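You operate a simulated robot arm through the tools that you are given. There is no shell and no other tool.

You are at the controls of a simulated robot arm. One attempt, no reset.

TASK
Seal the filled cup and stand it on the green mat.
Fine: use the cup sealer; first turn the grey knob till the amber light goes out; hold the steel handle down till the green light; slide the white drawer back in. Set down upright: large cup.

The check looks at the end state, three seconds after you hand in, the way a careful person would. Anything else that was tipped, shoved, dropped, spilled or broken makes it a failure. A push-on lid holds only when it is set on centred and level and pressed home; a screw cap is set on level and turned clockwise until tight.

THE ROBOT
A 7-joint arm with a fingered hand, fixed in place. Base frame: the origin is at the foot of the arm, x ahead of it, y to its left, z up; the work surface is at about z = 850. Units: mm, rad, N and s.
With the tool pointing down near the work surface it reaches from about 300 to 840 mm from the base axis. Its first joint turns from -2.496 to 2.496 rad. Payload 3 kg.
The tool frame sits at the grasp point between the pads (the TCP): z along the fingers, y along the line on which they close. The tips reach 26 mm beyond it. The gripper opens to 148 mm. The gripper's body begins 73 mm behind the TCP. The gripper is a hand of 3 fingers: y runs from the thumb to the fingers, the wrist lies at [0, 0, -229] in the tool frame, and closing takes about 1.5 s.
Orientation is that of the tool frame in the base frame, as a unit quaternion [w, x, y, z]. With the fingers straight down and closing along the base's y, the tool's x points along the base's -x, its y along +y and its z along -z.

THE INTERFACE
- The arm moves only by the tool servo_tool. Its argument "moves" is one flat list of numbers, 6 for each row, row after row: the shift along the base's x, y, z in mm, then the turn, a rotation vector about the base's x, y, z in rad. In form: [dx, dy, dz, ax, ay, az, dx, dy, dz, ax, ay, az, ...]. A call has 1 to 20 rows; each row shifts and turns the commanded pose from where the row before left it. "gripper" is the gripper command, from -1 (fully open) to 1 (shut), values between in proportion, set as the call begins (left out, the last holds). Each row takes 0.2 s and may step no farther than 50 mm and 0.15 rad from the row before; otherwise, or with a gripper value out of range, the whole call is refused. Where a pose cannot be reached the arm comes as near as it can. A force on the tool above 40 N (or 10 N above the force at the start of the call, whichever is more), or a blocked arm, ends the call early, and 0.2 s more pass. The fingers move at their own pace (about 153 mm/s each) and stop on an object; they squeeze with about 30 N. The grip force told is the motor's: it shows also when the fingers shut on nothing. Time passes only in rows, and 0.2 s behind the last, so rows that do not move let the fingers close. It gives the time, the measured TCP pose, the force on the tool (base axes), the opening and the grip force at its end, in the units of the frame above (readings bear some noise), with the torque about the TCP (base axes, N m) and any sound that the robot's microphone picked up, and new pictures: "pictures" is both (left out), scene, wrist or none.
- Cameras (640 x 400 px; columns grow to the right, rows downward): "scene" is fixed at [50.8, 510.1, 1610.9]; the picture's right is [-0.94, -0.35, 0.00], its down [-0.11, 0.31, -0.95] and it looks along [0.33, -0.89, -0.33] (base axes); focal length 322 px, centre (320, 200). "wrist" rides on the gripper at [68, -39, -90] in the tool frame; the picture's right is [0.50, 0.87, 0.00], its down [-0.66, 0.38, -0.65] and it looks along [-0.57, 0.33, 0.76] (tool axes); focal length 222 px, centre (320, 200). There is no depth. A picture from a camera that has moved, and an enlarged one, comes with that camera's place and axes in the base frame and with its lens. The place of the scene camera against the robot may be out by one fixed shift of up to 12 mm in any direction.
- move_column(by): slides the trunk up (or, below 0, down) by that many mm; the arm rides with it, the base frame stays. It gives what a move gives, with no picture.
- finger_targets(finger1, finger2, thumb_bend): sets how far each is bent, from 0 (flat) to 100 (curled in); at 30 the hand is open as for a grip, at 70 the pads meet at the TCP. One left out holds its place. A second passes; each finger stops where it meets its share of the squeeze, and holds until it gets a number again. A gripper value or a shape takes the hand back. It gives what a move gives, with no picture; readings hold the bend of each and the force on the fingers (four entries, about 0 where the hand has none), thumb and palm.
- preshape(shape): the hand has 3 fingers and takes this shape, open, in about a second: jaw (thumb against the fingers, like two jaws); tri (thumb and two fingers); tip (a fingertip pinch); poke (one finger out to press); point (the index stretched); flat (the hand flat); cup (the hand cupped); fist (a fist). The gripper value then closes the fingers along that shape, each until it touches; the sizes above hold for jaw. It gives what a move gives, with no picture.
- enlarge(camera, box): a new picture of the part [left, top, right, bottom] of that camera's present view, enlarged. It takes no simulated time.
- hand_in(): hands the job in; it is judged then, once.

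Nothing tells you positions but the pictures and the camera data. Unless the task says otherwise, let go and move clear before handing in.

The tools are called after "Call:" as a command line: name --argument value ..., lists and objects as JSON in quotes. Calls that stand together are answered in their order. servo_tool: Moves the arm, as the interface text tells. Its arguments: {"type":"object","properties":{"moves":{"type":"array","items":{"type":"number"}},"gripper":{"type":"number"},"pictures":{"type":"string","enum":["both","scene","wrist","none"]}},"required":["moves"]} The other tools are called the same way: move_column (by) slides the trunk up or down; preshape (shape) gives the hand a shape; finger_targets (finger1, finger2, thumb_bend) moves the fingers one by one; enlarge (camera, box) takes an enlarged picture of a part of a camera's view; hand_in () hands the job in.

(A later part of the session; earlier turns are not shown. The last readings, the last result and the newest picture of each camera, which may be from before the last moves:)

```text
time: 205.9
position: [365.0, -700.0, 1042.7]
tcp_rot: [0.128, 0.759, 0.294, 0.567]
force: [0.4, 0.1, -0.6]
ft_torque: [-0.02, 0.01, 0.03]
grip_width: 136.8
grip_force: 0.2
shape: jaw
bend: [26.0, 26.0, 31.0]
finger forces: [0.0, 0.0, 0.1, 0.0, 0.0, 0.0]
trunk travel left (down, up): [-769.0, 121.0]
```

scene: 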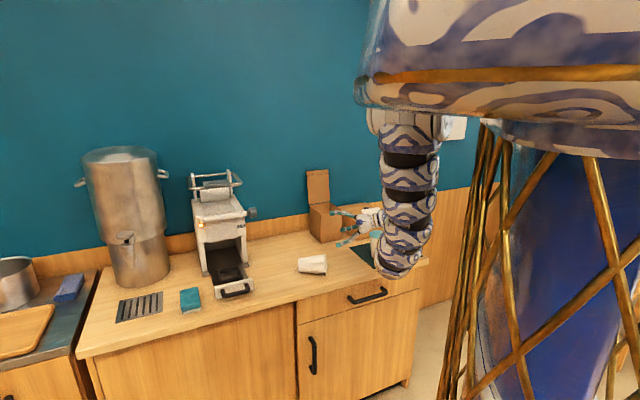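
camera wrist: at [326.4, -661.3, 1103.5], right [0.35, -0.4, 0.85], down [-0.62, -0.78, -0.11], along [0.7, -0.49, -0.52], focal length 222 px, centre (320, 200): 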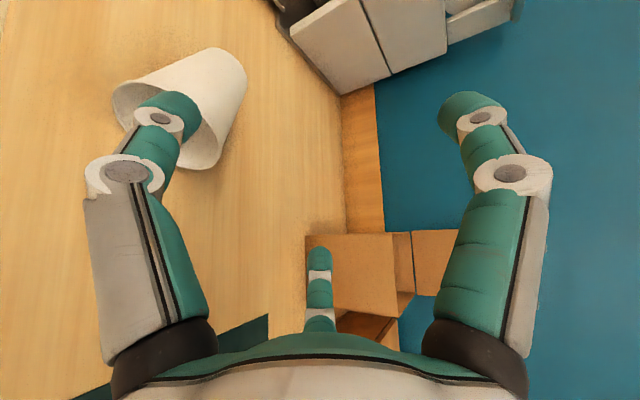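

Call:
servo_tool --moves '[0, 15, 0, 0, 0, 0, 0, 15, 0, 0, 0, 0, 0, 10, 0, 0, 0, 0]'

Call:
enlarge --camera "scene" --box '[290, 150, 450, 290]'

Call:
enlarge --camera "wrist" --box '[120, 20, 420, 210]'

```text
time: 206.7
position: [365.6, -659.2, 1042.6]
tcp_rot: [0.127, 0.758, 0.293, 0.568]
force: [0.5, -0.2, -0.4]
ft_torque: [0.05, 0.0, -0.01]
grip_width: 136.6
grip_force: 0.1
shape: jaw
bend: [26.0, 26.0, 31.0]
finger forces: [0.0, 0.0, 0.0, 0.1, 0.1, 0.0]
trunk travel left (down, up): [-769.0, 121.0]
camera wrist: at [281.0, -600.2, 1104.0], right [0.35, -0.39, 0.85], down [-0.62, -0.78, -0.11], along [0.7, -0.49, -0.52], focal length 222 px, centre (320, 200)
```

scene: 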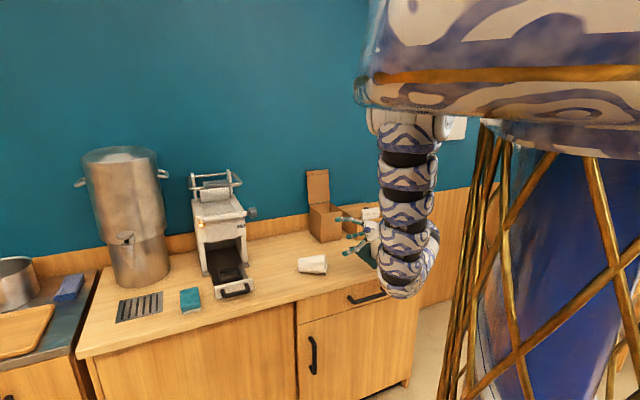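
wrist: 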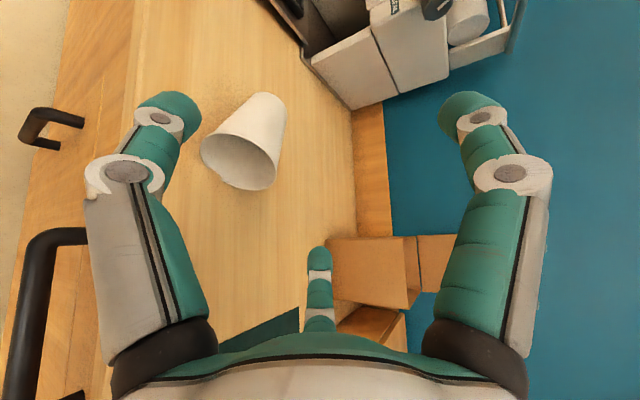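

```text
2.86 times, centred on (370, 220) of scene
camera zoom: at [50.8, 510.1, 1610.9], right [-0.94, -0.35, 0.0], down [-0.11, 0.31, -0.95], along [0.33, -0.89, -0.33], focal length 919 px, centre (177, 143)
```

zoom: 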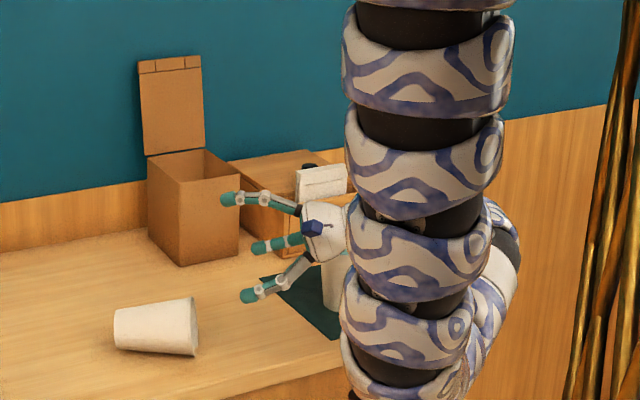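

```text
2.11 times, centred on (270, 115) of wrist
camera zoom: at [281.0, -600.2, 1104.0], right [0.35, -0.39, 0.85], down [-0.62, -0.78, -0.11], along [0.7, -0.49, -0.52], focal length 468 px, centre (425, 379)
```

zoom: 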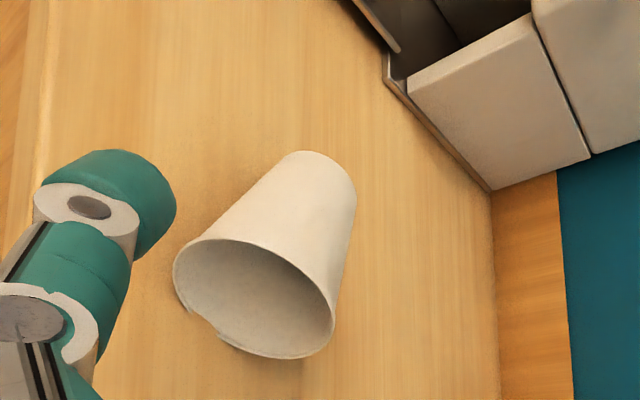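

The lying cup's rim centre is at about (458, -656, 892). I'll fine-align the hand, partly close it, and lower with the trunk in front of the rim.

Call:
servo_tool --moves '[0, 0, 0, 0.07, -0.06, 0.03, 0, 0, 0, 0, 0, 0]' --gripper -0.5 --pictures "none"

Call:
move_column --by -130

Call:
servo_tool --moves '[0, 0, 0, 0, 0, 0]'

Call:
enlarge --camera "wrist" --box '[180, 20, 480, 210]'

Call:
enlarge --camera "scene" --box '[290, 190, 410, 290]'

```text
time: 207.3
position: [365.6, -658.8, 1043.1]
tcp_rot: [0.101, 0.74, 0.28, 0.603]
force: [-1.5, 0.5, 0.3]
ft_torque: [-0.02, -0.01, 0.01]
grip_width: 111.6
grip_force: 0.1
shape: jaw
bend: [26.0, 26.0, 55.0]
finger forces: [0.0, 0.0, 0.0, 0.0, 0.1, 0.0]
trunk travel left (down, up): [-769.0, 121.0]
```

```text
time: 208.9
position: [366.3, -659.4, 913.3]
tcp_rot: [0.101, 0.74, 0.28, 0.603]
force: [0.1, 0.6, -0.5]
ft_torque: [0.01, -0.03, 0.04]
grip_width: 111.5
grip_force: 0.1
shape: jaw
bend: [26.0, 26.0, 55.0]
finger forces: [0.1, 0.1, 0.1, 0.0, 0.1, 0.1]
trunk travel left (down, up): [-639.0, 251.0]
```

```text
time: 209.3
position: [366.0, -659.5, 912.3]
tcp_rot: [0.101, 0.74, 0.28, 0.603]
force: [-0.2, 0.3, -0.2]
ft_torque: [-0.04, -0.03, -0.02]
grip_width: 111.5
grip_force: 0.0
shape: jaw
bend: [26.0, 26.0, 55.0]
finger forces: [0.0, 0.0, 0.0, 0.0, 0.1, 0.1]
trunk travel left (down, up): [-639.0, 251.0]
camera wrist: at [276.1, -607.3, 972.8], right [0.31, -0.44, 0.84], down [-0.59, -0.79, -0.2], along [0.75, -0.43, -0.51], focal length 222 px, centre (320, 200)
```

scene: 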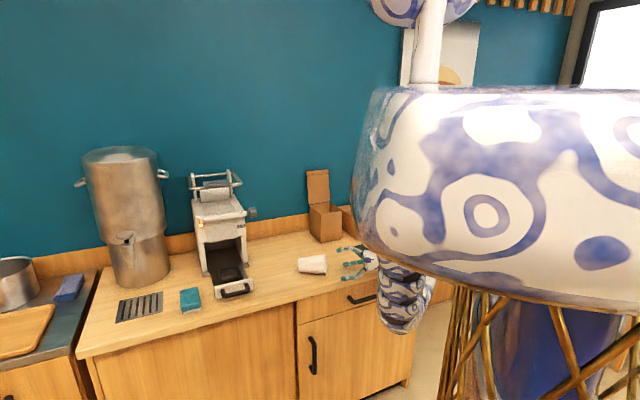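
wrist: 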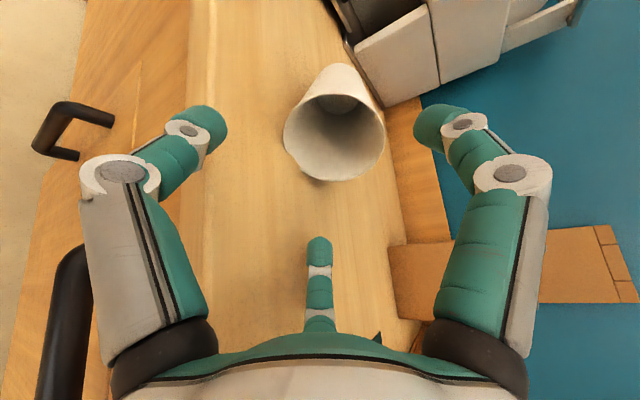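

```text
2.11 times, centred on (330, 115) of wrist
camera zoom: at [276.1, -607.3, 972.8], right [0.31, -0.44, 0.84], down [-0.59, -0.79, -0.2], along [0.75, -0.43, -0.51], focal length 468 px, centre (299, 379)
```

zoom: 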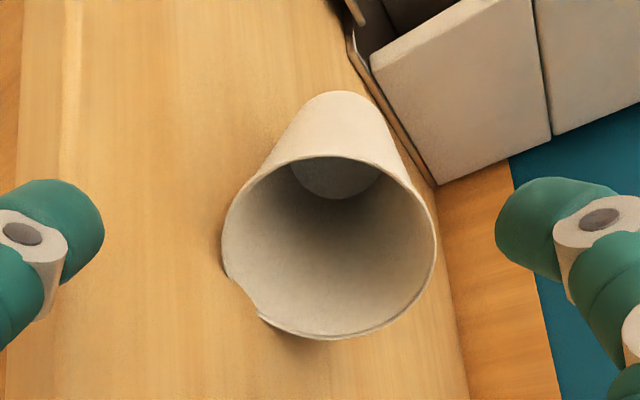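

```text
4.00 times, centred on (350, 240) of scene
camera zoom: at [50.8, 510.1, 1610.9], right [-0.94, -0.35, 0.0], down [-0.11, 0.31, -0.95], along [0.33, -0.89, -0.33], focal length 1287 px, centre (200, 40)
```

zoom: 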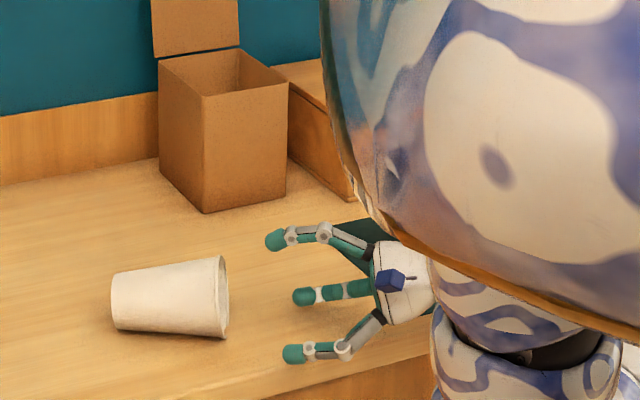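

Call:
servo_tool --moves '[3, -14, 0, 0.0169, -0.0853, 0, 0, 0, 0, 0, 0, 0, 14.5, 2.9, -2.5, 0, 0, 0, 14.5, 2.9, -2.5, 0, 0, 0, 14.5, 2.9, -2.5, 0, 0, 0]' --gripper -0.4

Call:
enlarge --camera "wrist" --box '[180, 20, 480, 210]'

Call:
enlarge --camera "scene" --box '[290, 190, 410, 290]'

```text
time: 210.5
position: [413.1, -665.5, 905.5]
tcp_rot: [0.107, 0.714, 0.271, 0.636]
force: [-0.2, 0.6, 0.4]
ft_torque: [0.0, -0.02, -0.02]
grip_width: 103.8
grip_force: 0.0
shape: jaw
bend: [28.0, 28.0, 74.0]
finger forces: [0.0, 0.0, 0.0, 0.0, 0.0, 0.0]
trunk travel left (down, up): [-639.0, 251.0]
camera wrist: at [317.4, -614.1, 958.2], right [0.24, -0.46, 0.86], down [-0.57, -0.78, -0.26], along [0.79, -0.42, -0.45], focal length 222 px, centre (320, 200)
```

scene: 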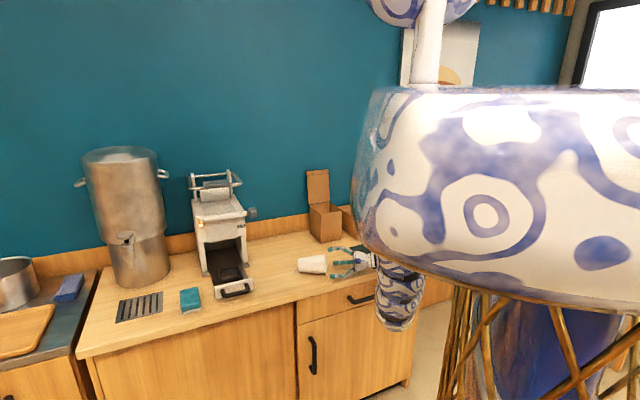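
wrist: 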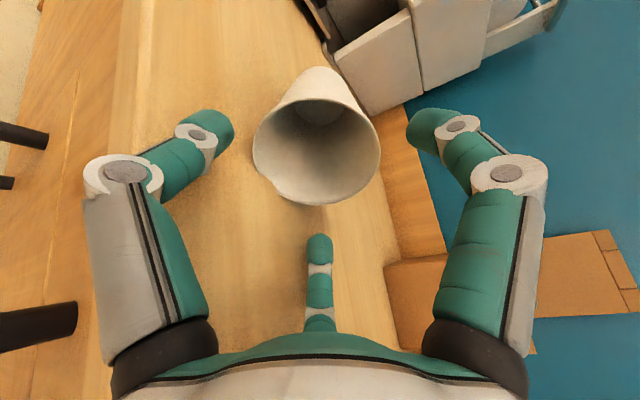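

```text
2.11 times, centred on (330, 115) of wrist
camera zoom: at [317.4, -614.1, 958.2], right [0.24, -0.46, 0.86], down [-0.57, -0.78, -0.26], along [0.79, -0.42, -0.45], focal length 468 px, centre (299, 379)
```

zoom: 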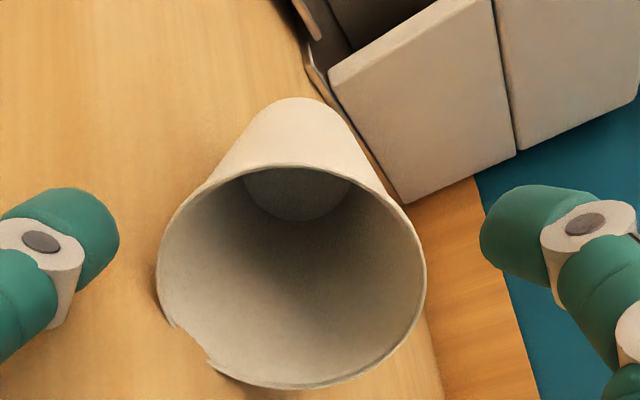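

```text
4.00 times, centred on (350, 240) of scene
camera zoom: at [50.8, 510.1, 1610.9], right [-0.94, -0.35, 0.0], down [-0.11, 0.31, -0.95], along [0.33, -0.89, -0.33], focal length 1287 px, centre (200, 40)
```

zoom: 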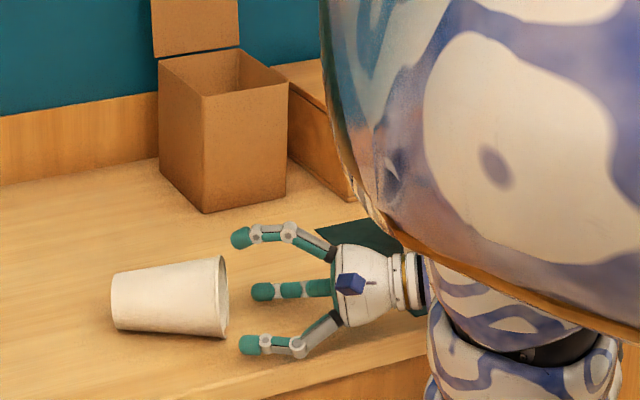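

Call:
servo_tool --moves '[13, 2.6, -2, 0, 0, 0, 13, 2.6, -2, 0, 0, 0]' --pictures "wrist"

Call:
enlarge --camera "scene" --box '[290, 190, 410, 290]'

```text
time: 211.1
position: [439.5, -658.7, 900.1]
tcp_rot: [0.107, 0.714, 0.27, 0.637]
force: [0.2, -0.2, 0.2]
ft_torque: [0.01, 0.01, 0.05]
grip_width: 104.3
grip_force: 0.1
shape: jaw
bend: [28.0, 28.0, 74.0]
finger forces: [0.1, 0.0, 0.0, 0.0, 0.1, 0.1]
trunk travel left (down, up): [-639.0, 251.0]
camera wrist: at [344.2, -608.0, 954.1], right [0.24, -0.46, 0.86], down [-0.56, -0.78, -0.26], along [0.79, -0.42, -0.45], focal length 222 px, centre (320, 200)
```

wrist: 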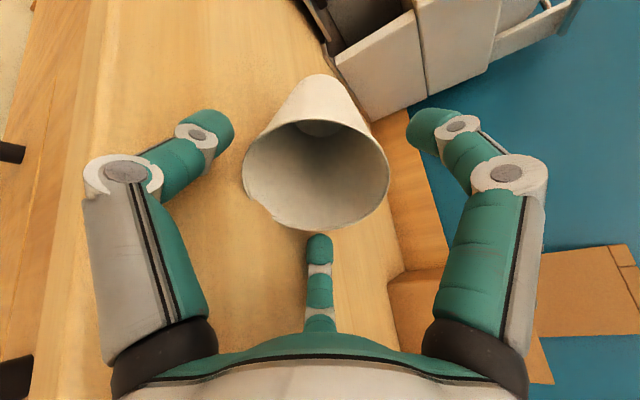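

```text
4.00 times, centred on (350, 240) of scene
camera zoom: at [50.8, 510.1, 1610.9], right [-0.94, -0.35, 0.0], down [-0.11, 0.31, -0.95], along [0.33, -0.89, -0.33], focal length 1287 px, centre (200, 40)
```

zoom: 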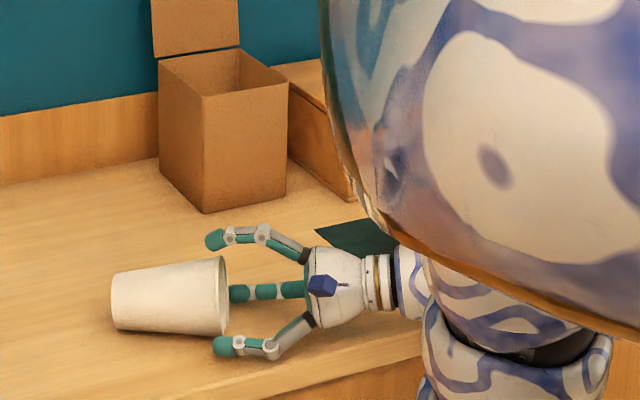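

Call:
servo_tool --moves '[0, 0, -2, 0, 0, 0, 11, 2.2, -1.7, 0, 0, 0, 11, 2.2, -1.7, 0, 0, 0, 11, 2.2, -1.6, 0, 0, 0]' --gripper -0.44

Call:
enlarge --camera "scene" --box '[290, 190, 410, 290]'

```text
time: 212.1
position: [472.1, -652.5, 893.5]
tcp_rot: [0.105, 0.715, 0.271, 0.636]
force: [-0.6, 0.2, 0.9]
ft_torque: [0.03, -0.01, -0.05]
grip_width: 106.2
grip_force: 0.1
shape: jaw
bend: [28.0, 28.0, 75.0]
finger forces: [0.0, 0.0, 0.0, 0.0, 0.1, 0.0]
trunk travel left (down, up): [-639.0, 251.0]
camera wrist: at [377.0, -601.6, 946.7], right [0.24, -0.46, 0.86], down [-0.57, -0.78, -0.26], along [0.79, -0.42, -0.45], focal length 222 px, centre (320, 200)
```

scene: 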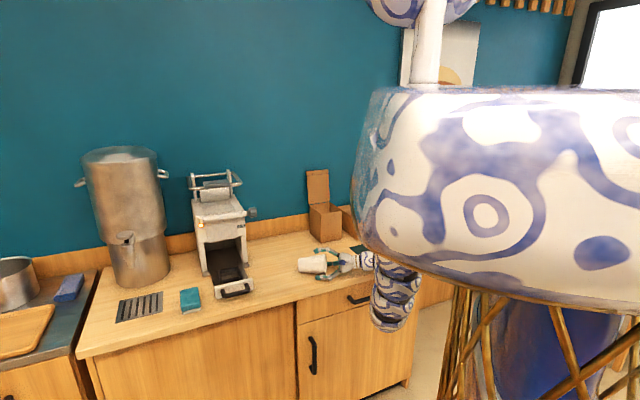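
wrist: 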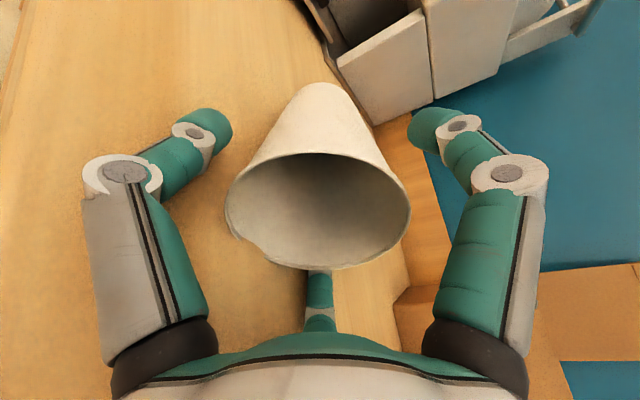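

```text
4.00 times, centred on (350, 240) of scene
camera zoom: at [50.8, 510.1, 1610.9], right [-0.94, -0.35, 0.0], down [-0.11, 0.31, -0.95], along [0.33, -0.89, -0.33], focal length 1287 px, centre (200, 40)
```

zoom: 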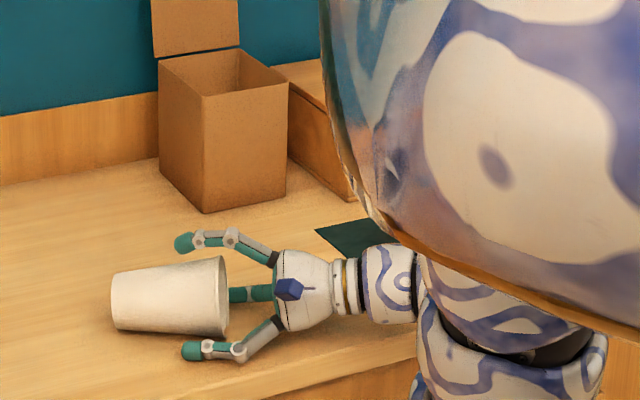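

The fingers surround the cup without touching it. I'll close and lift.

Call:
servo_tool --moves '[0, 0, 0, 0, 0, 0, 0, 0, 0, 0, 0, 0, 0, 0, 0, 0, 0, 0, 0, 0, 0, 0, 0, 0, 0, 0, 0, 0, 0, 0]' --gripper 0.2

Call:
enlarge --camera "scene" --box '[290, 190, 410, 290]'

```text
time: 213.3
position: [470.5, -652.3, 893.0]
tcp_rot: [0.106, 0.715, 0.271, 0.636]
force: [-0.1, 1.0, -0.8]
ft_torque: [0.01, -0.01, -0.02]
grip_width: 71.6
grip_force: 30.3
shape: jaw
bend: [39.0, 36.0, 70.0]
finger forces: [27.1, 26.5, 0.1, 0.1, 27.2, 0.0]
trunk travel left (down, up): [-639.0, 251.0]
camera wrist: at [376.8, -601.5, 946.9], right [0.24, -0.46, 0.86], down [-0.57, -0.78, -0.26], along [0.79, -0.42, -0.45], focal length 222 px, centre (320, 200)
```

scene: 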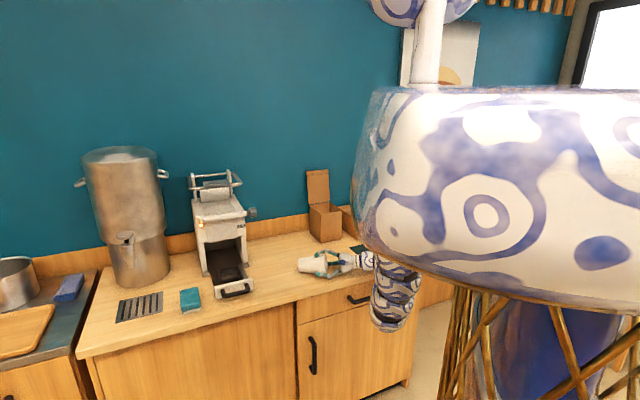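
wrist: 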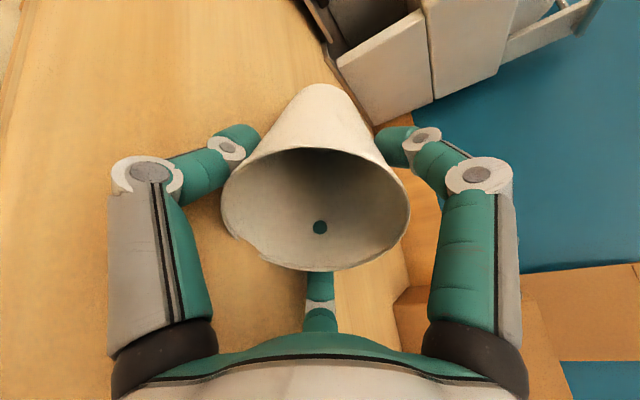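

```text
4.00 times, centred on (350, 240) of scene
camera zoom: at [50.8, 510.1, 1610.9], right [-0.94, -0.35, 0.0], down [-0.11, 0.31, -0.95], along [0.33, -0.89, -0.33], focal length 1287 px, centre (200, 40)
```

zoom: 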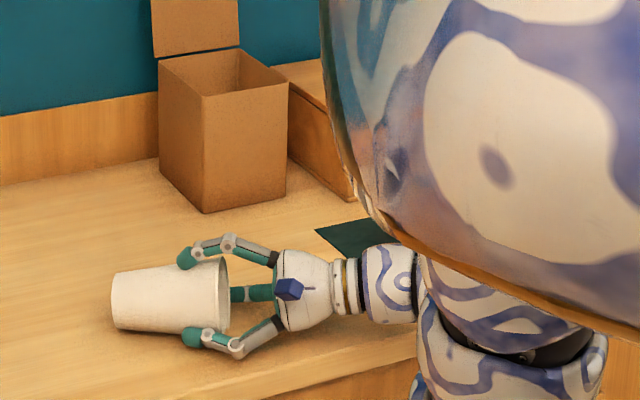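

Call:
move_column --by 130

Call:
servo_tool --moves '[30, -23, 0, 0, 0, 0, 30, -23, 0, 0, 0, 0, 30, -23, 0, 0, 0, 0, 29, -23, 0, 0, 0, 0]'

```text
time: 214.9
position: [471.1, -652.6, 1023.6]
tcp_rot: [0.106, 0.715, 0.271, 0.636]
force: [0.1, 0.2, -0.4]
ft_torque: [0.03, 0.02, 0.0]
grip_width: 71.6
grip_force: 30.1
shape: jaw
bend: [39.0, 36.0, 70.0]
finger forces: [27.2, 26.5, 0.0, 0.1, 27.1, 0.0]
trunk travel left (down, up): [-769.0, 121.0]
```

```text
time: 215.9
position: [591.4, -743.0, 1023.4]
tcp_rot: [0.106, 0.715, 0.271, 0.636]
force: [-0.4, 0.1, 0.0]
ft_torque: [0.01, 0.03, -0.02]
grip_width: 71.5
grip_force: 29.4
shape: jaw
bend: [39.0, 36.0, 70.0]
finger forces: [27.1, 26.8, 0.1, 0.0, 27.2, 0.0]
trunk travel left (down, up): [-769.0, 121.0]
camera wrist: at [496.9, -691.8, 1076.8], right [0.24, -0.46, 0.85], down [-0.57, -0.78, -0.26], along [0.79, -0.42, -0.45], focal length 222 px, centre (320, 200)
```

scene: 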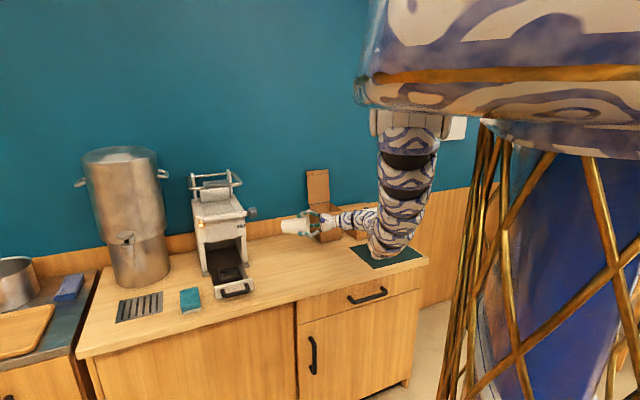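
wrist: 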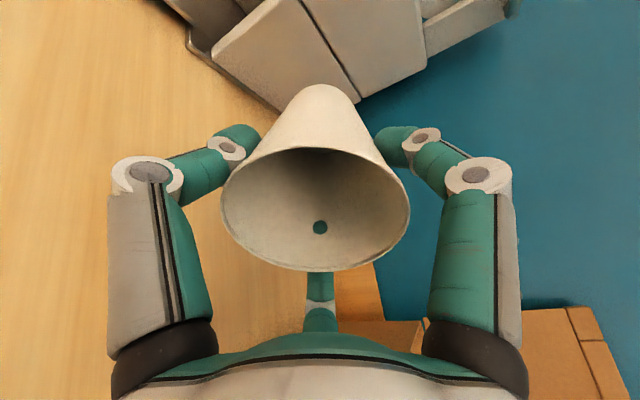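

Call:
servo_tool --moves '[12.5, 10.9, -3.3, -0.0194, 0.0983, 0, 10.3, 10.5, -2.7, -0.0194, 0.0983, 0, 8.3, 10.1, -1.9, -0.0194, 0.0983, 0, 6.2, 9.7, -0.8, -0.0194, 0.0983, 0, 4.4, 9.3, 0.4, -0.0194, 0.0983, 0]' --pictures "scene"

```text
time: 217.1
position: [632.1, -694.0, 1015.6]
tcp_rot: [0.072, 0.842, 0.318, 0.429]
force: [-1.3, 0.5, -0.6]
ft_torque: [-0.03, 0.02, 0.02]
grip_width: 71.2
grip_force: 30.5
shape: jaw
bend: [39.0, 36.0, 70.0]
finger forces: [27.0, 26.9, 0.0, 0.0, 27.4, 0.0]
trunk travel left (down, up): [-769.0, 121.0]
```

scene: 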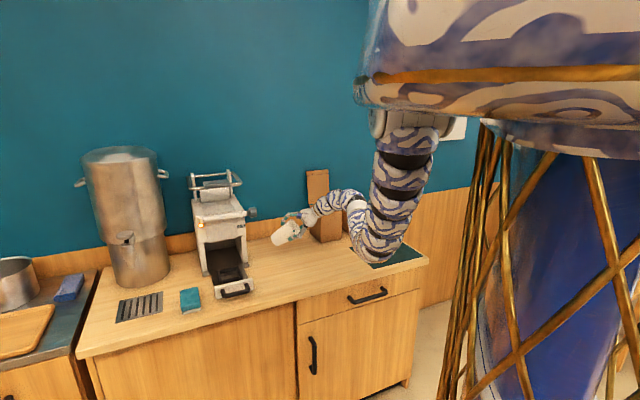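

Call:
servo_tool --moves '[2.6, 9, 0, -0.0194, 0.0983, 0, 1, 8.7, 1, -0.0194, 0.0983, 0, -0.6, 8.3, 2, -0.0194, 0.0983, 0, -1.8, 8.1, 3, -0.0194, 0.0983, 0, -2.8, 7.9, 4, -0.0194, 0.0983, 0]' --pictures "scene"

Call:
servo_tool --moves '[-3.7, 7.7, 4, -0.0194, 0.0983, 0, -4.4, 7.6, 4, -0.0194, 0.0983, 0, -4.9, 7.5, 4, -0.0194, 0.0983, 0, -5.1, 7.5, 4, -0.0194, 0.0983, 0]'

```text
time: 218.3
position: [630.5, -651.2, 1025.2]
tcp_rot: [0.032, 0.917, 0.347, 0.196]
force: [-0.3, 0.2, 0.6]
ft_torque: [0.03, 0.04, -0.01]
grip_width: 71.2
grip_force: 30.3
shape: jaw
bend: [39.0, 36.0, 70.0]
finger forces: [26.9, 27.1, 0.0, 0.0, 27.5, 0.0]
trunk travel left (down, up): [-769.0, 121.0]
```

scene: 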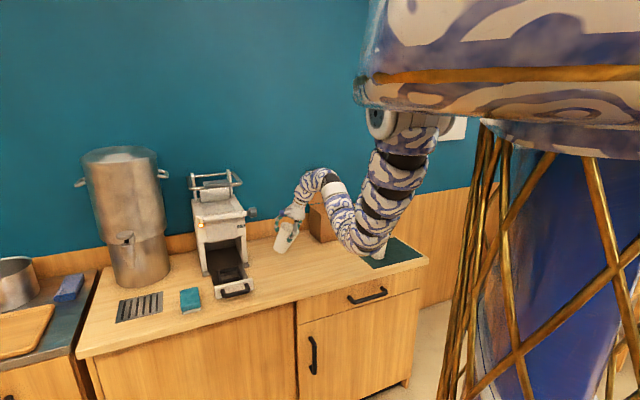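

```text
time: 219.3
position: [612.3, -622.3, 1042.0]
tcp_rot: [-0.001, 0.936, 0.353, 0.0]
force: [-0.8, 0.5, -0.5]
ft_torque: [0.03, -0.03, -0.04]
grip_width: 71.3
grip_force: 29.7
shape: jaw
bend: [39.0, 36.0, 70.0]
finger forces: [27.0, 27.0, 0.0, 0.0, 27.5, 0.1]
trunk travel left (down, up): [-769.0, 121.0]
camera wrist: at [636.8, -547.7, 1131.5], right [0.95, -0.32, 0.0], down [-0.24, -0.72, 0.65], along [-0.21, -0.62, -0.76], focal length 222 px, centre (320, 200)
```

scene: 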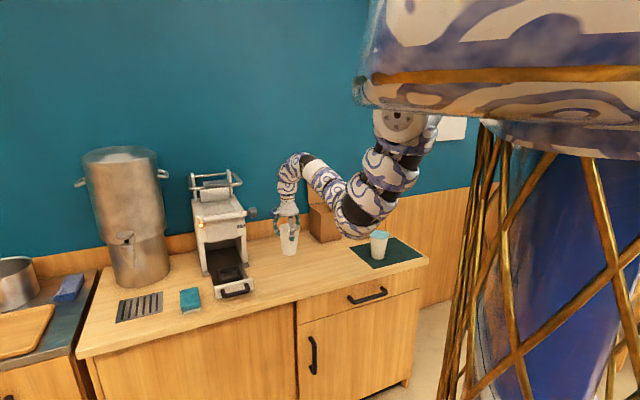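
wrist: 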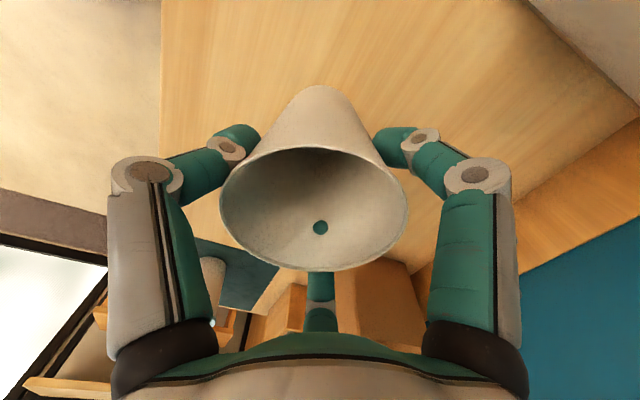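

Call:
enlarge --camera "scene" --box '[250, 180, 430, 290]'

Call:
move_column --by -70

Call:
enlarge --camera "scene" --box '[250, 210, 330, 290]'

```text
3.56 times, centred on (340, 235) of scene
camera zoom: at [50.8, 510.1, 1610.9], right [-0.94, -0.35, 0.0], down [-0.11, 0.31, -0.95], along [0.33, -0.89, -0.33], focal length 1144 px, centre (249, 76)
```

zoom: 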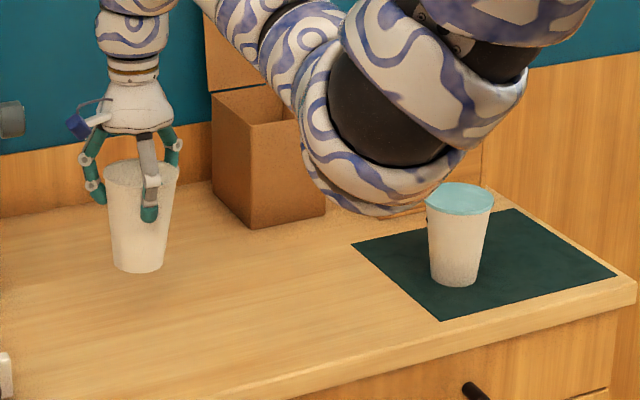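

```text
time: 220.4
position: [612.6, -622.0, 970.4]
tcp_rot: [0.0, 0.935, 0.354, 0.0]
force: [0.4, 0.3, -0.5]
ft_torque: [0.01, 0.0, 0.02]
grip_width: 70.9
grip_force: 29.6
shape: jaw
bend: [39.0, 36.0, 70.0]
finger forces: [26.9, 27.0, 0.1, 0.0, 27.5, 0.0]
trunk travel left (down, up): [-699.0, 191.0]
```

```text
5.00 times, centred on (290, 250) of scene
camera zoom: at [50.8, 510.1, 1610.9], right [-0.94, -0.35, 0.0], down [-0.11, 0.31, -0.95], along [0.33, -0.89, -0.33], focal length 1609 px, centre (470, -50)
```

zoom: 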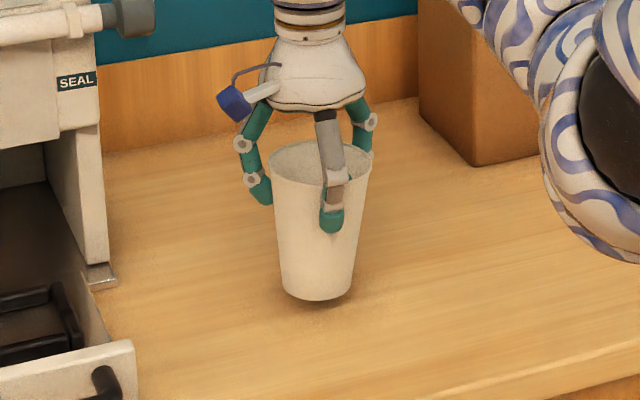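

Call:
move_column --by -8

Call:
move_column --by -3

```text
time: 220.9
position: [612.5, -621.3, 962.6]
tcp_rot: [-0.001, 0.936, 0.353, 0.001]
force: [0.0, -0.2, -0.7]
ft_torque: [0.02, -0.04, 0.01]
grip_width: 71.3
grip_force: 29.8
shape: jaw
bend: [39.0, 36.0, 70.0]
finger forces: [26.9, 27.0, 0.0, 0.0, 27.5, 0.1]
trunk travel left (down, up): [-691.0, 199.0]
```

```text
time: 221.4
position: [613.5, -622.6, 960.3]
tcp_rot: [-0.001, 0.936, 0.353, 0.001]
force: [0.0, -0.1, -0.2]
ft_torque: [0.02, -0.02, -0.01]
grip_width: 71.1
grip_force: 30.1
shape: jaw
bend: [39.0, 36.0, 70.0]
finger forces: [26.9, 27.1, 0.0, 0.0, 27.4, 0.1]
trunk travel left (down, up): [-688.0, 202.0]
```

Call:
move_column --by -2

Call:
move_column --by -2

Call:
enlarge --camera "scene" --box '[250, 210, 330, 290]'

```text
time: 222.0
position: [613.4, -620.6, 957.4]
tcp_rot: [-0.001, 0.935, 0.354, 0.001]
force: [-0.9, -0.4, 0.5]
ft_torque: [0.03, -0.02, -0.02]
grip_width: 71.0
grip_force: 30.0
shape: jaw
bend: [39.0, 36.0, 70.0]
finger forces: [26.9, 26.9, 0.0, 0.0, 27.5, 0.0]
trunk travel left (down, up): [-686.0, 204.0]
```

```text
time: 222.5
position: [614.1, -622.3, 956.0]
tcp_rot: [-0.002, 0.936, 0.353, 0.001]
force: [-0.5, 0.3, -0.5]
ft_torque: [0.0, 0.02, 0.0]
grip_width: 71.2
grip_force: 29.8
shape: jaw
bend: [39.0, 36.0, 70.0]
finger forces: [26.9, 26.9, 0.0, 0.0, 27.6, 0.1]
trunk travel left (down, up): [-684.0, 206.0]
```

```text
5.00 times, centred on (290, 250) of scene
camera zoom: at [50.8, 510.1, 1610.9], right [-0.94, -0.35, 0.0], down [-0.11, 0.31, -0.95], along [0.33, -0.89, -0.33], focal length 1609 px, centre (470, -50)
```

zoom: 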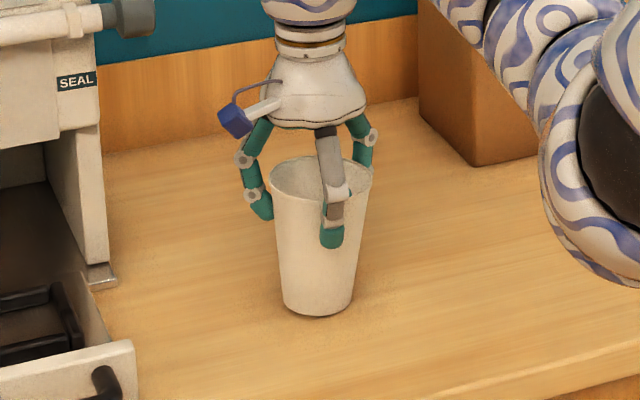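

Call:
move_column --by -1.5

Call:
move_column --by -1.5

Call:
servo_tool --moves '[0, 0, 0, 0, 0, 0]' --pictures "none"

```text
time: 223.0
position: [613.0, -621.6, 953.6]
tcp_rot: [-0.001, 0.935, 0.354, 0.0]
force: [0.1, 0.3, -0.2]
ft_torque: [0.0, 0.03, -0.01]
grip_width: 71.2
grip_force: 29.9
shape: jaw
bend: [39.0, 36.0, 70.0]
finger forces: [26.8, 27.0, 0.1, 0.0, 27.4, 0.0]
trunk travel left (down, up): [-683.0, 207.0]
```

```text
time: 223.5
position: [612.8, -620.9, 953.0]
tcp_rot: [-0.001, 0.935, 0.353, 0.001]
force: [0.2, 0.5, 3.2]
ft_torque: [-0.01, 0.05, -0.03]
grip_width: 71.2
grip_force: 29.5
shape: jaw
bend: [39.0, 36.0, 70.0]
finger forces: [27.0, 27.1, 0.1, 0.0, 27.7, 0.0]
trunk travel left (down, up): [-681.0, 209.0]
```

```text
time: 223.9
position: [613.4, -622.3, 953.1]
tcp_rot: [-0.001, 0.936, 0.353, 0.0]
force: [0.5, -0.4, 3.3]
ft_torque: [-0.01, 0.05, 0.01]
grip_width: 71.1
grip_force: 29.8
shape: jaw
bend: [39.0, 36.0, 70.0]
finger forces: [27.2, 27.3, 0.1, 0.0, 27.6, 0.0]
trunk travel left (down, up): [-681.0, 209.0]
```

Call:
servo_tool --moves '[0, 0, 0, 0, 0, 0, 0, 0, 0, 0, 0, 0, 0, 0, 0, 0, 0, 0, 0, 0, 0, 0, 0, 0]' --gripper -0.75

Call:
enlarge --camera "scene" --box '[250, 210, 330, 290]'

```text
time: 224.9
position: [613.9, -623.2, 952.3]
tcp_rot: [-0.001, 0.935, 0.354, 0.001]
force: [0.5, -0.4, 0.2]
ft_torque: [0.02, -0.01, -0.02]
grip_width: 129.2
grip_force: 0.1
shape: jaw
bend: [25.0, 25.0, 37.0]
finger forces: [0.0, 0.1, 0.0, 0.0, 0.0, 0.0]
trunk travel left (down, up): [-681.0, 209.0]
camera wrist: at [637.0, -547.6, 1043.0], right [0.95, -0.32, 0.0], down [-0.24, -0.72, 0.65], along [-0.21, -0.62, -0.76], focal length 222 px, centre (320, 200)
```

scene: 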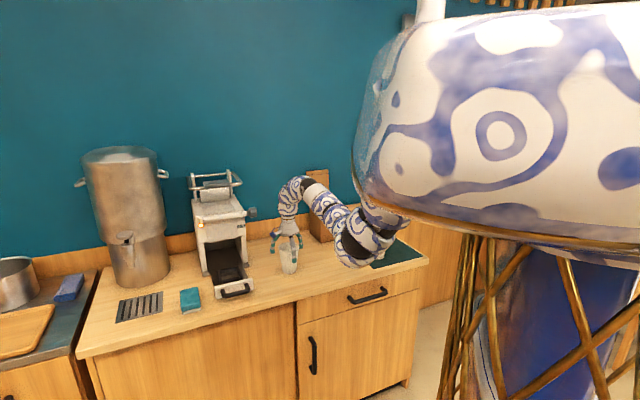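
wrist: 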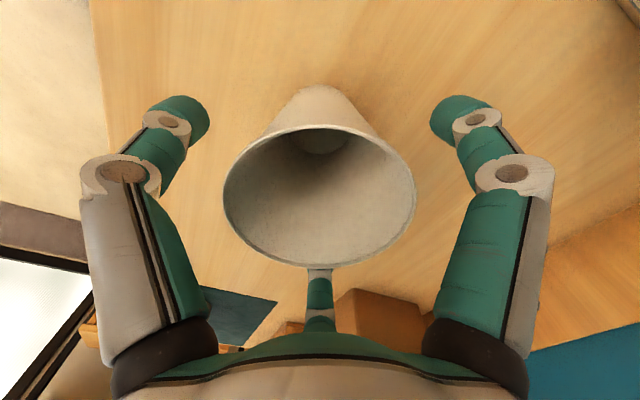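

```text
5.00 times, centred on (290, 250) of scene
camera zoom: at [50.8, 510.1, 1610.9], right [-0.94, -0.35, 0.0], down [-0.11, 0.31, -0.95], along [0.33, -0.89, -0.33], focal length 1609 px, centre (470, -50)
```

zoom: 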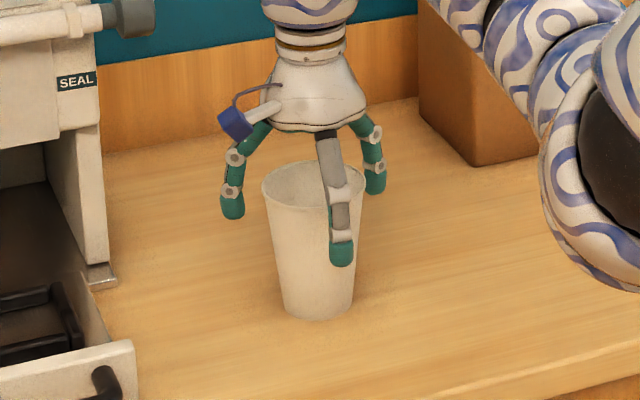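

The empty cup stands upright back in its original place. I'll rise straight up, and then only the drawer is left to push in.

Call:
move_column --by 130

Call:
servo_tool --moves '[0, 0, 0, 0, 0, 0]'

Call:
enlarge --camera "scene" --box '[250, 180, 430, 290]'

```text
time: 226.5
position: [613.4, -622.3, 1082.0]
tcp_rot: [-0.001, 0.936, 0.353, 0.0]
force: [-0.1, 0.3, -0.5]
ft_torque: [-0.02, -0.01, 0.01]
grip_width: 129.5
grip_force: 0.0
shape: jaw
bend: [25.0, 25.0, 37.0]
finger forces: [0.0, 0.0, 0.0, 0.0, 0.1, 0.0]
trunk travel left (down, up): [-811.0, 79.0]
```

```text
time: 226.9
position: [613.6, -622.5, 1082.7]
tcp_rot: [-0.001, 0.935, 0.353, 0.001]
force: [-0.1, -0.2, -0.7]
ft_torque: [0.01, 0.02, -0.03]
grip_width: 129.4
grip_force: 0.0
shape: jaw
bend: [25.0, 25.0, 37.0]
finger forces: [0.0, 0.0, 0.1, 0.0, 0.0, 0.0]
trunk travel left (down, up): [-811.0, 79.0]
camera wrist: at [637.1, -547.7, 1172.9], right [0.95, -0.32, 0.0], down [-0.24, -0.72, 0.65], along [-0.21, -0.62, -0.76], focal length 222 px, centre (320, 200)
```

scene: 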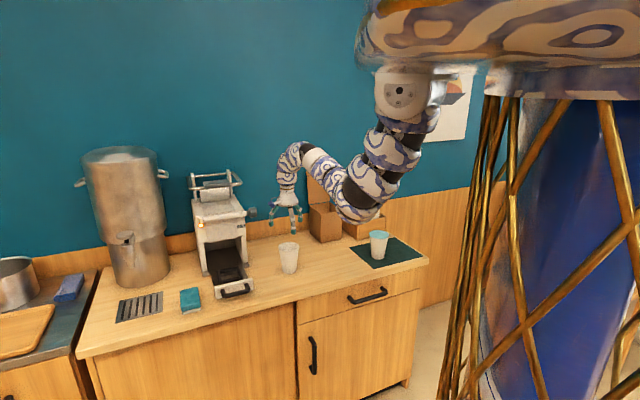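
wrist: 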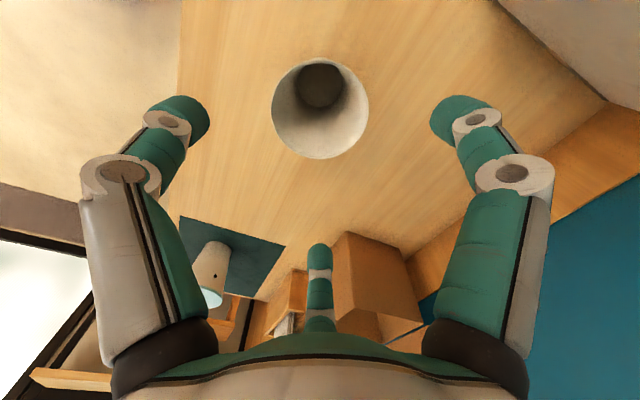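

```text
3.56 times, centred on (340, 235) of scene
camera zoom: at [50.8, 510.1, 1610.9], right [-0.94, -0.35, 0.0], down [-0.11, 0.31, -0.95], along [0.33, -0.89, -0.33], focal length 1144 px, centre (249, 76)
```

zoom: 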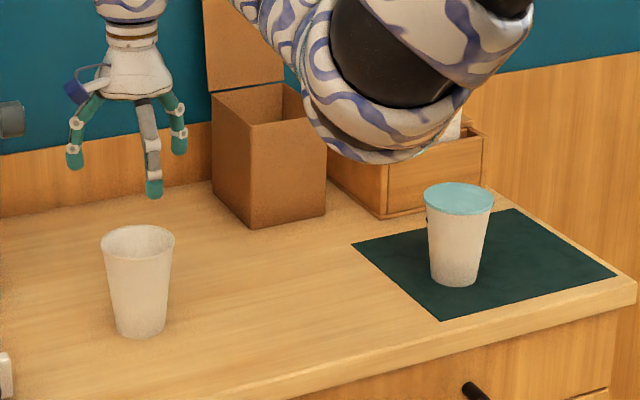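

Call:
servo_tool --moves '[20.7, 24.5, 0, 0, 0, -0.05, 20.7, 24.5, 0, 0, 0, -0.05, 20.7, 24.5, 0, 0, 0, -0.05, 20.7, 24.5, 0, 0, 0, -0.05, 20.7, 24.5, 0, 0, 0, -0.05, 20.7, 24.5, 0, 0, 0, -0.05, 20.7, 24.5, 0, 0, 0, -0.05, 20.7, 24.5, 0, 0, 0, -0.05]' --gripper 1 --pictures "scene"

Call:
servo_tool --moves '[0, 0, 0, 0, 0, -0.14, 0, 0, 0, 0, 0, -0.14, 0, 0, 0, 0, 0, -0.14, 0, 0, 0, 0, 0, -0.14, 0, 0, 0, 0, 0, -0.14, 0, 0, 0, 0, 0, -0.14, 0, 0, 0, 0, 0, -0.14, 0, 0, 0, 0, 0, -0.14]' --pictures "wrist"

```text
time: 228.7
position: [779.9, -423.7, 1082.1]
tcp_rot: [-0.001, 0.987, 0.16, 0.0]
force: [-0.2, -0.4, -0.2]
ft_torque: [-0.03, -0.01, -0.02]
grip_width: 0.0
grip_force: 30.2
shape: jaw
bend: [70.0, 70.0, 70.0]
finger forces: [0.0, 0.1, 0.0, 0.0, 0.0, 0.0]
trunk travel left (down, up): [-811.0, 79.0]
```

scene: 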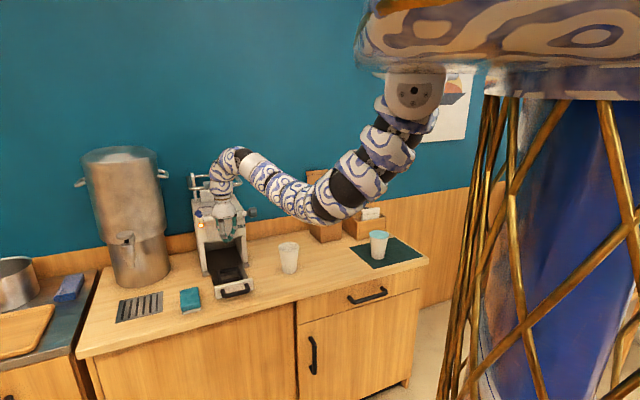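

```text
time: 230.5
position: [779.0, -426.6, 1083.6]
tcp_rot: [-0.001, 0.921, -0.389, 0.001]
force: [-0.6, -0.8, 1.1]
ft_torque: [0.04, -0.03, 0.04]
grip_width: 0.0
grip_force: 30.0
shape: jaw
bend: [70.0, 70.0, 70.0]
finger forces: [0.0, 0.0, 0.0, 0.1, 0.1, 0.1]
trunk travel left (down, up): [-811.0, 79.0]
camera wrist: at [852.9, -446.5, 1173.2], right [-0.27, -0.96, 0.0], down [-0.73, 0.21, 0.65], along [-0.63, 0.18, -0.76], focal length 222 px, centre (320, 200)
```

wrist: 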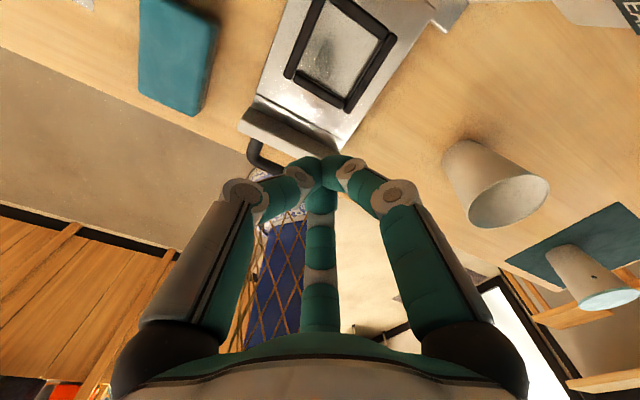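

Call:
servo_tool --moves '[-0.8, 0.8, 1.3, -0.074, -0.074, 0, -0.9, 0.9, 3.8, -0.074, -0.074, 0, -1.3, 1.3, 6.2, -0.074, -0.074, 0, -1.8, 1.8, 8.6, -0.074, -0.074, 0, -2.5, 2.5, 10.9, -0.074, -0.074, 0, -3.5, 3.5, 13.1, -0.074, -0.074, 0, -4.5, 4.5, 15.1, -0.074, -0.074, 0, -5.7, 5.7, 16.9, -0.074, -0.074, 0, -7, 7, 18.6, -0.074, -0.074, 0, -8.4, 8.4, 20.1, -0.074, -0.074, 0]' --pictures "none"

Call:
servo_tool --moves '[-18.4, 18.4, 0, 0, 0, 0, -18.4, 18.4, 0, 0, 0, 0, -18.4, 18.4, 0, 0, 0, 0, -18.4, 18.4, 0, 0, 0, 0]' --pictures "scene"

```text
time: 232.7
position: [741.6, -388.9, 1198.3]
tcp_rot: [0.188, 0.798, -0.335, 0.464]
force: [0.0, 0.3, 0.4]
ft_torque: [0.01, -0.01, -0.02]
grip_width: 0.0
grip_force: 30.0
shape: jaw
bend: [70.0, 70.0, 70.0]
finger forces: [0.0, 0.0, 0.0, 0.0, 0.0, 0.0]
trunk travel left (down, up): [-811.0, 79.0]
```

```text
time: 233.7
position: [666.9, -315.6, 1198.3]
tcp_rot: [0.189, 0.798, -0.336, 0.464]
force: [-0.4, -0.4, -0.5]
ft_torque: [-0.05, 0.03, -0.04]
grip_width: 0.0
grip_force: 30.3
shape: jaw
bend: [70.0, 70.0, 70.0]
finger forces: [0.0, 0.0, 0.0, 0.0, 0.0, 0.1]
trunk travel left (down, up): [-811.0, 79.0]
```

scene: 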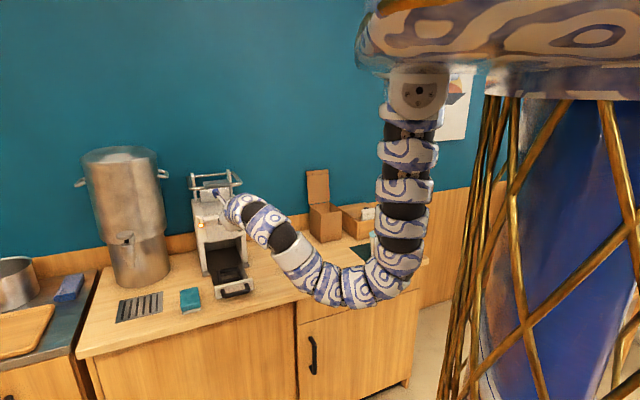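

Call:
servo_tool --moves '[-9, 9, 0, 0, 0, 0, -9, 9, 0, 0, 0, 0]' --pictures "none"

Call:
move_column --by -250

Call:
servo_tool --moves '[0, 0, 0, 0, 0, 0]'

```text
time: 234.3
position: [649.9, -297.2, 1198.3]
tcp_rot: [0.189, 0.798, -0.336, 0.463]
force: [-0.6, 0.5, -0.3]
ft_torque: [0.01, 0.05, 0.01]
grip_width: 0.2
grip_force: 30.3
shape: jaw
bend: [70.0, 70.0, 70.0]
finger forces: [0.1, 0.0, 0.1, 0.0, 0.1, 0.0]
trunk travel left (down, up): [-811.0, 79.0]
```

```text
time: 236.9
position: [650.2, -297.7, 948.8]
tcp_rot: [0.188, 0.799, -0.335, 0.463]
force: [-0.7, 0.6, 0.0]
ft_torque: [-0.05, 0.02, -0.01]
grip_width: 0.0
grip_force: 29.8
shape: jaw
bend: [70.0, 70.0, 70.0]
finger forces: [0.0, 0.0, 0.0, 0.1, 0.0, 0.0]
trunk travel left (down, up): [-561.0, 329.0]
```

```text
time: 237.3
position: [649.7, -297.6, 948.0]
tcp_rot: [0.188, 0.799, -0.336, 0.463]
force: [0.4, 0.2, 0.2]
ft_torque: [-0.02, 0.0, -0.02]
grip_width: 0.2
grip_force: 30.2
shape: jaw
bend: [70.0, 70.0, 70.0]
finger forces: [0.0, 0.1, 0.1, 0.1, 0.1, 0.0]
trunk travel left (down, up): [-561.0, 329.0]
camera wrist: at [644.4, -238.3, 1052.0], right [-0.44, -0.79, 0.42], down [-0.9, 0.37, -0.24], along [0.04, -0.49, -0.87], focal length 222 px, centre (320, 200)
```

scene: 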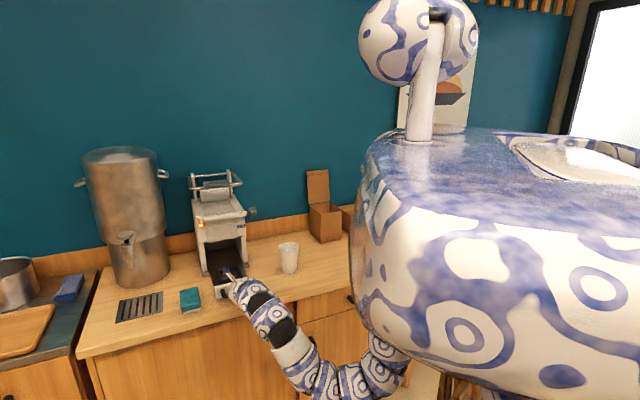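
wrist: 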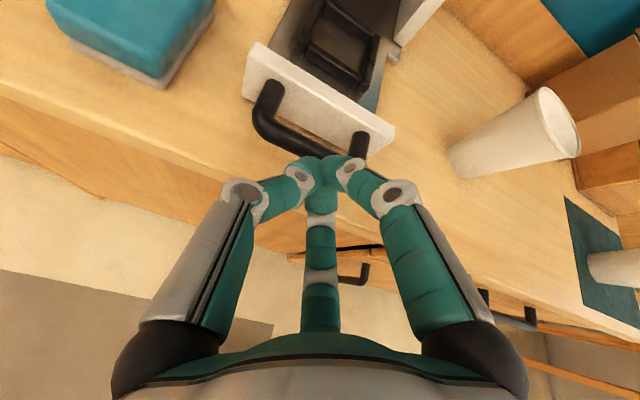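

Call:
servo_tool --moves '[0, 0, -24, 0, 0, 0, 0, 0, -24, 0, 0, 0, 7.1, -7.1, 0, 0, 0, 0, 7.1, -7.1, 0, 0, 0, 0, 7.1, -7.1, 0, 0, 0, 0, 7.1, -7.1, 0, 0, 0, 0, 7.1, -7.1, 0, 0, 0, 0]' --pictures "wrist"

Call:
enlarge --camera "scene" --box '[195, 225, 295, 310]'

```text
time: 238.9
position: [683.3, -332.9, 900.4]
tcp_rot: [0.188, 0.798, -0.336, 0.464]
force: [-0.5, -0.2, 0.5]
ft_torque: [-0.04, 0.01, 0.0]
grip_width: 0.2
grip_force: 29.8
shape: jaw
bend: [70.0, 70.0, 70.0]
finger forces: [0.0, 0.0, 0.0, 0.0, 0.0, 0.0]
trunk travel left (down, up): [-561.0, 329.0]
camera wrist: at [679.2, -273.5, 1004.2], right [-0.44, -0.79, 0.42], down [-0.9, 0.37, -0.25], along [0.04, -0.49, -0.87], focal length 222 px, centre (320, 200)
```

wrist: 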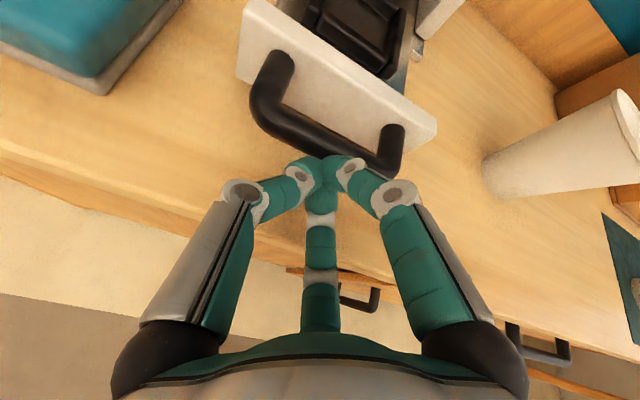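

```text
4.71 times, centred on (245, 268) of scene
camera zoom: at [50.8, 510.1, 1610.9], right [-0.94, -0.35, 0.0], down [-0.11, 0.31, -0.95], along [0.33, -0.89, -0.33], focal length 1514 px, centre (673, -118)
```

zoom: 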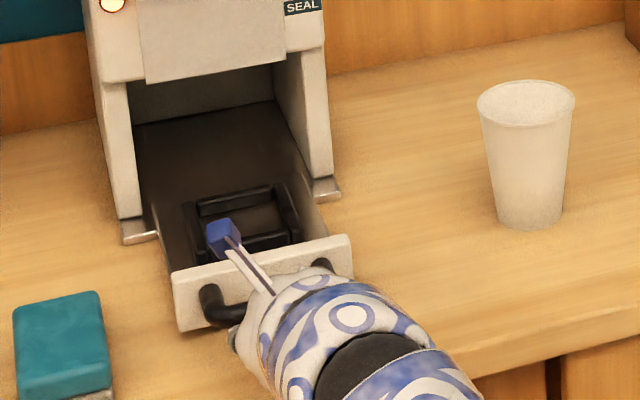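

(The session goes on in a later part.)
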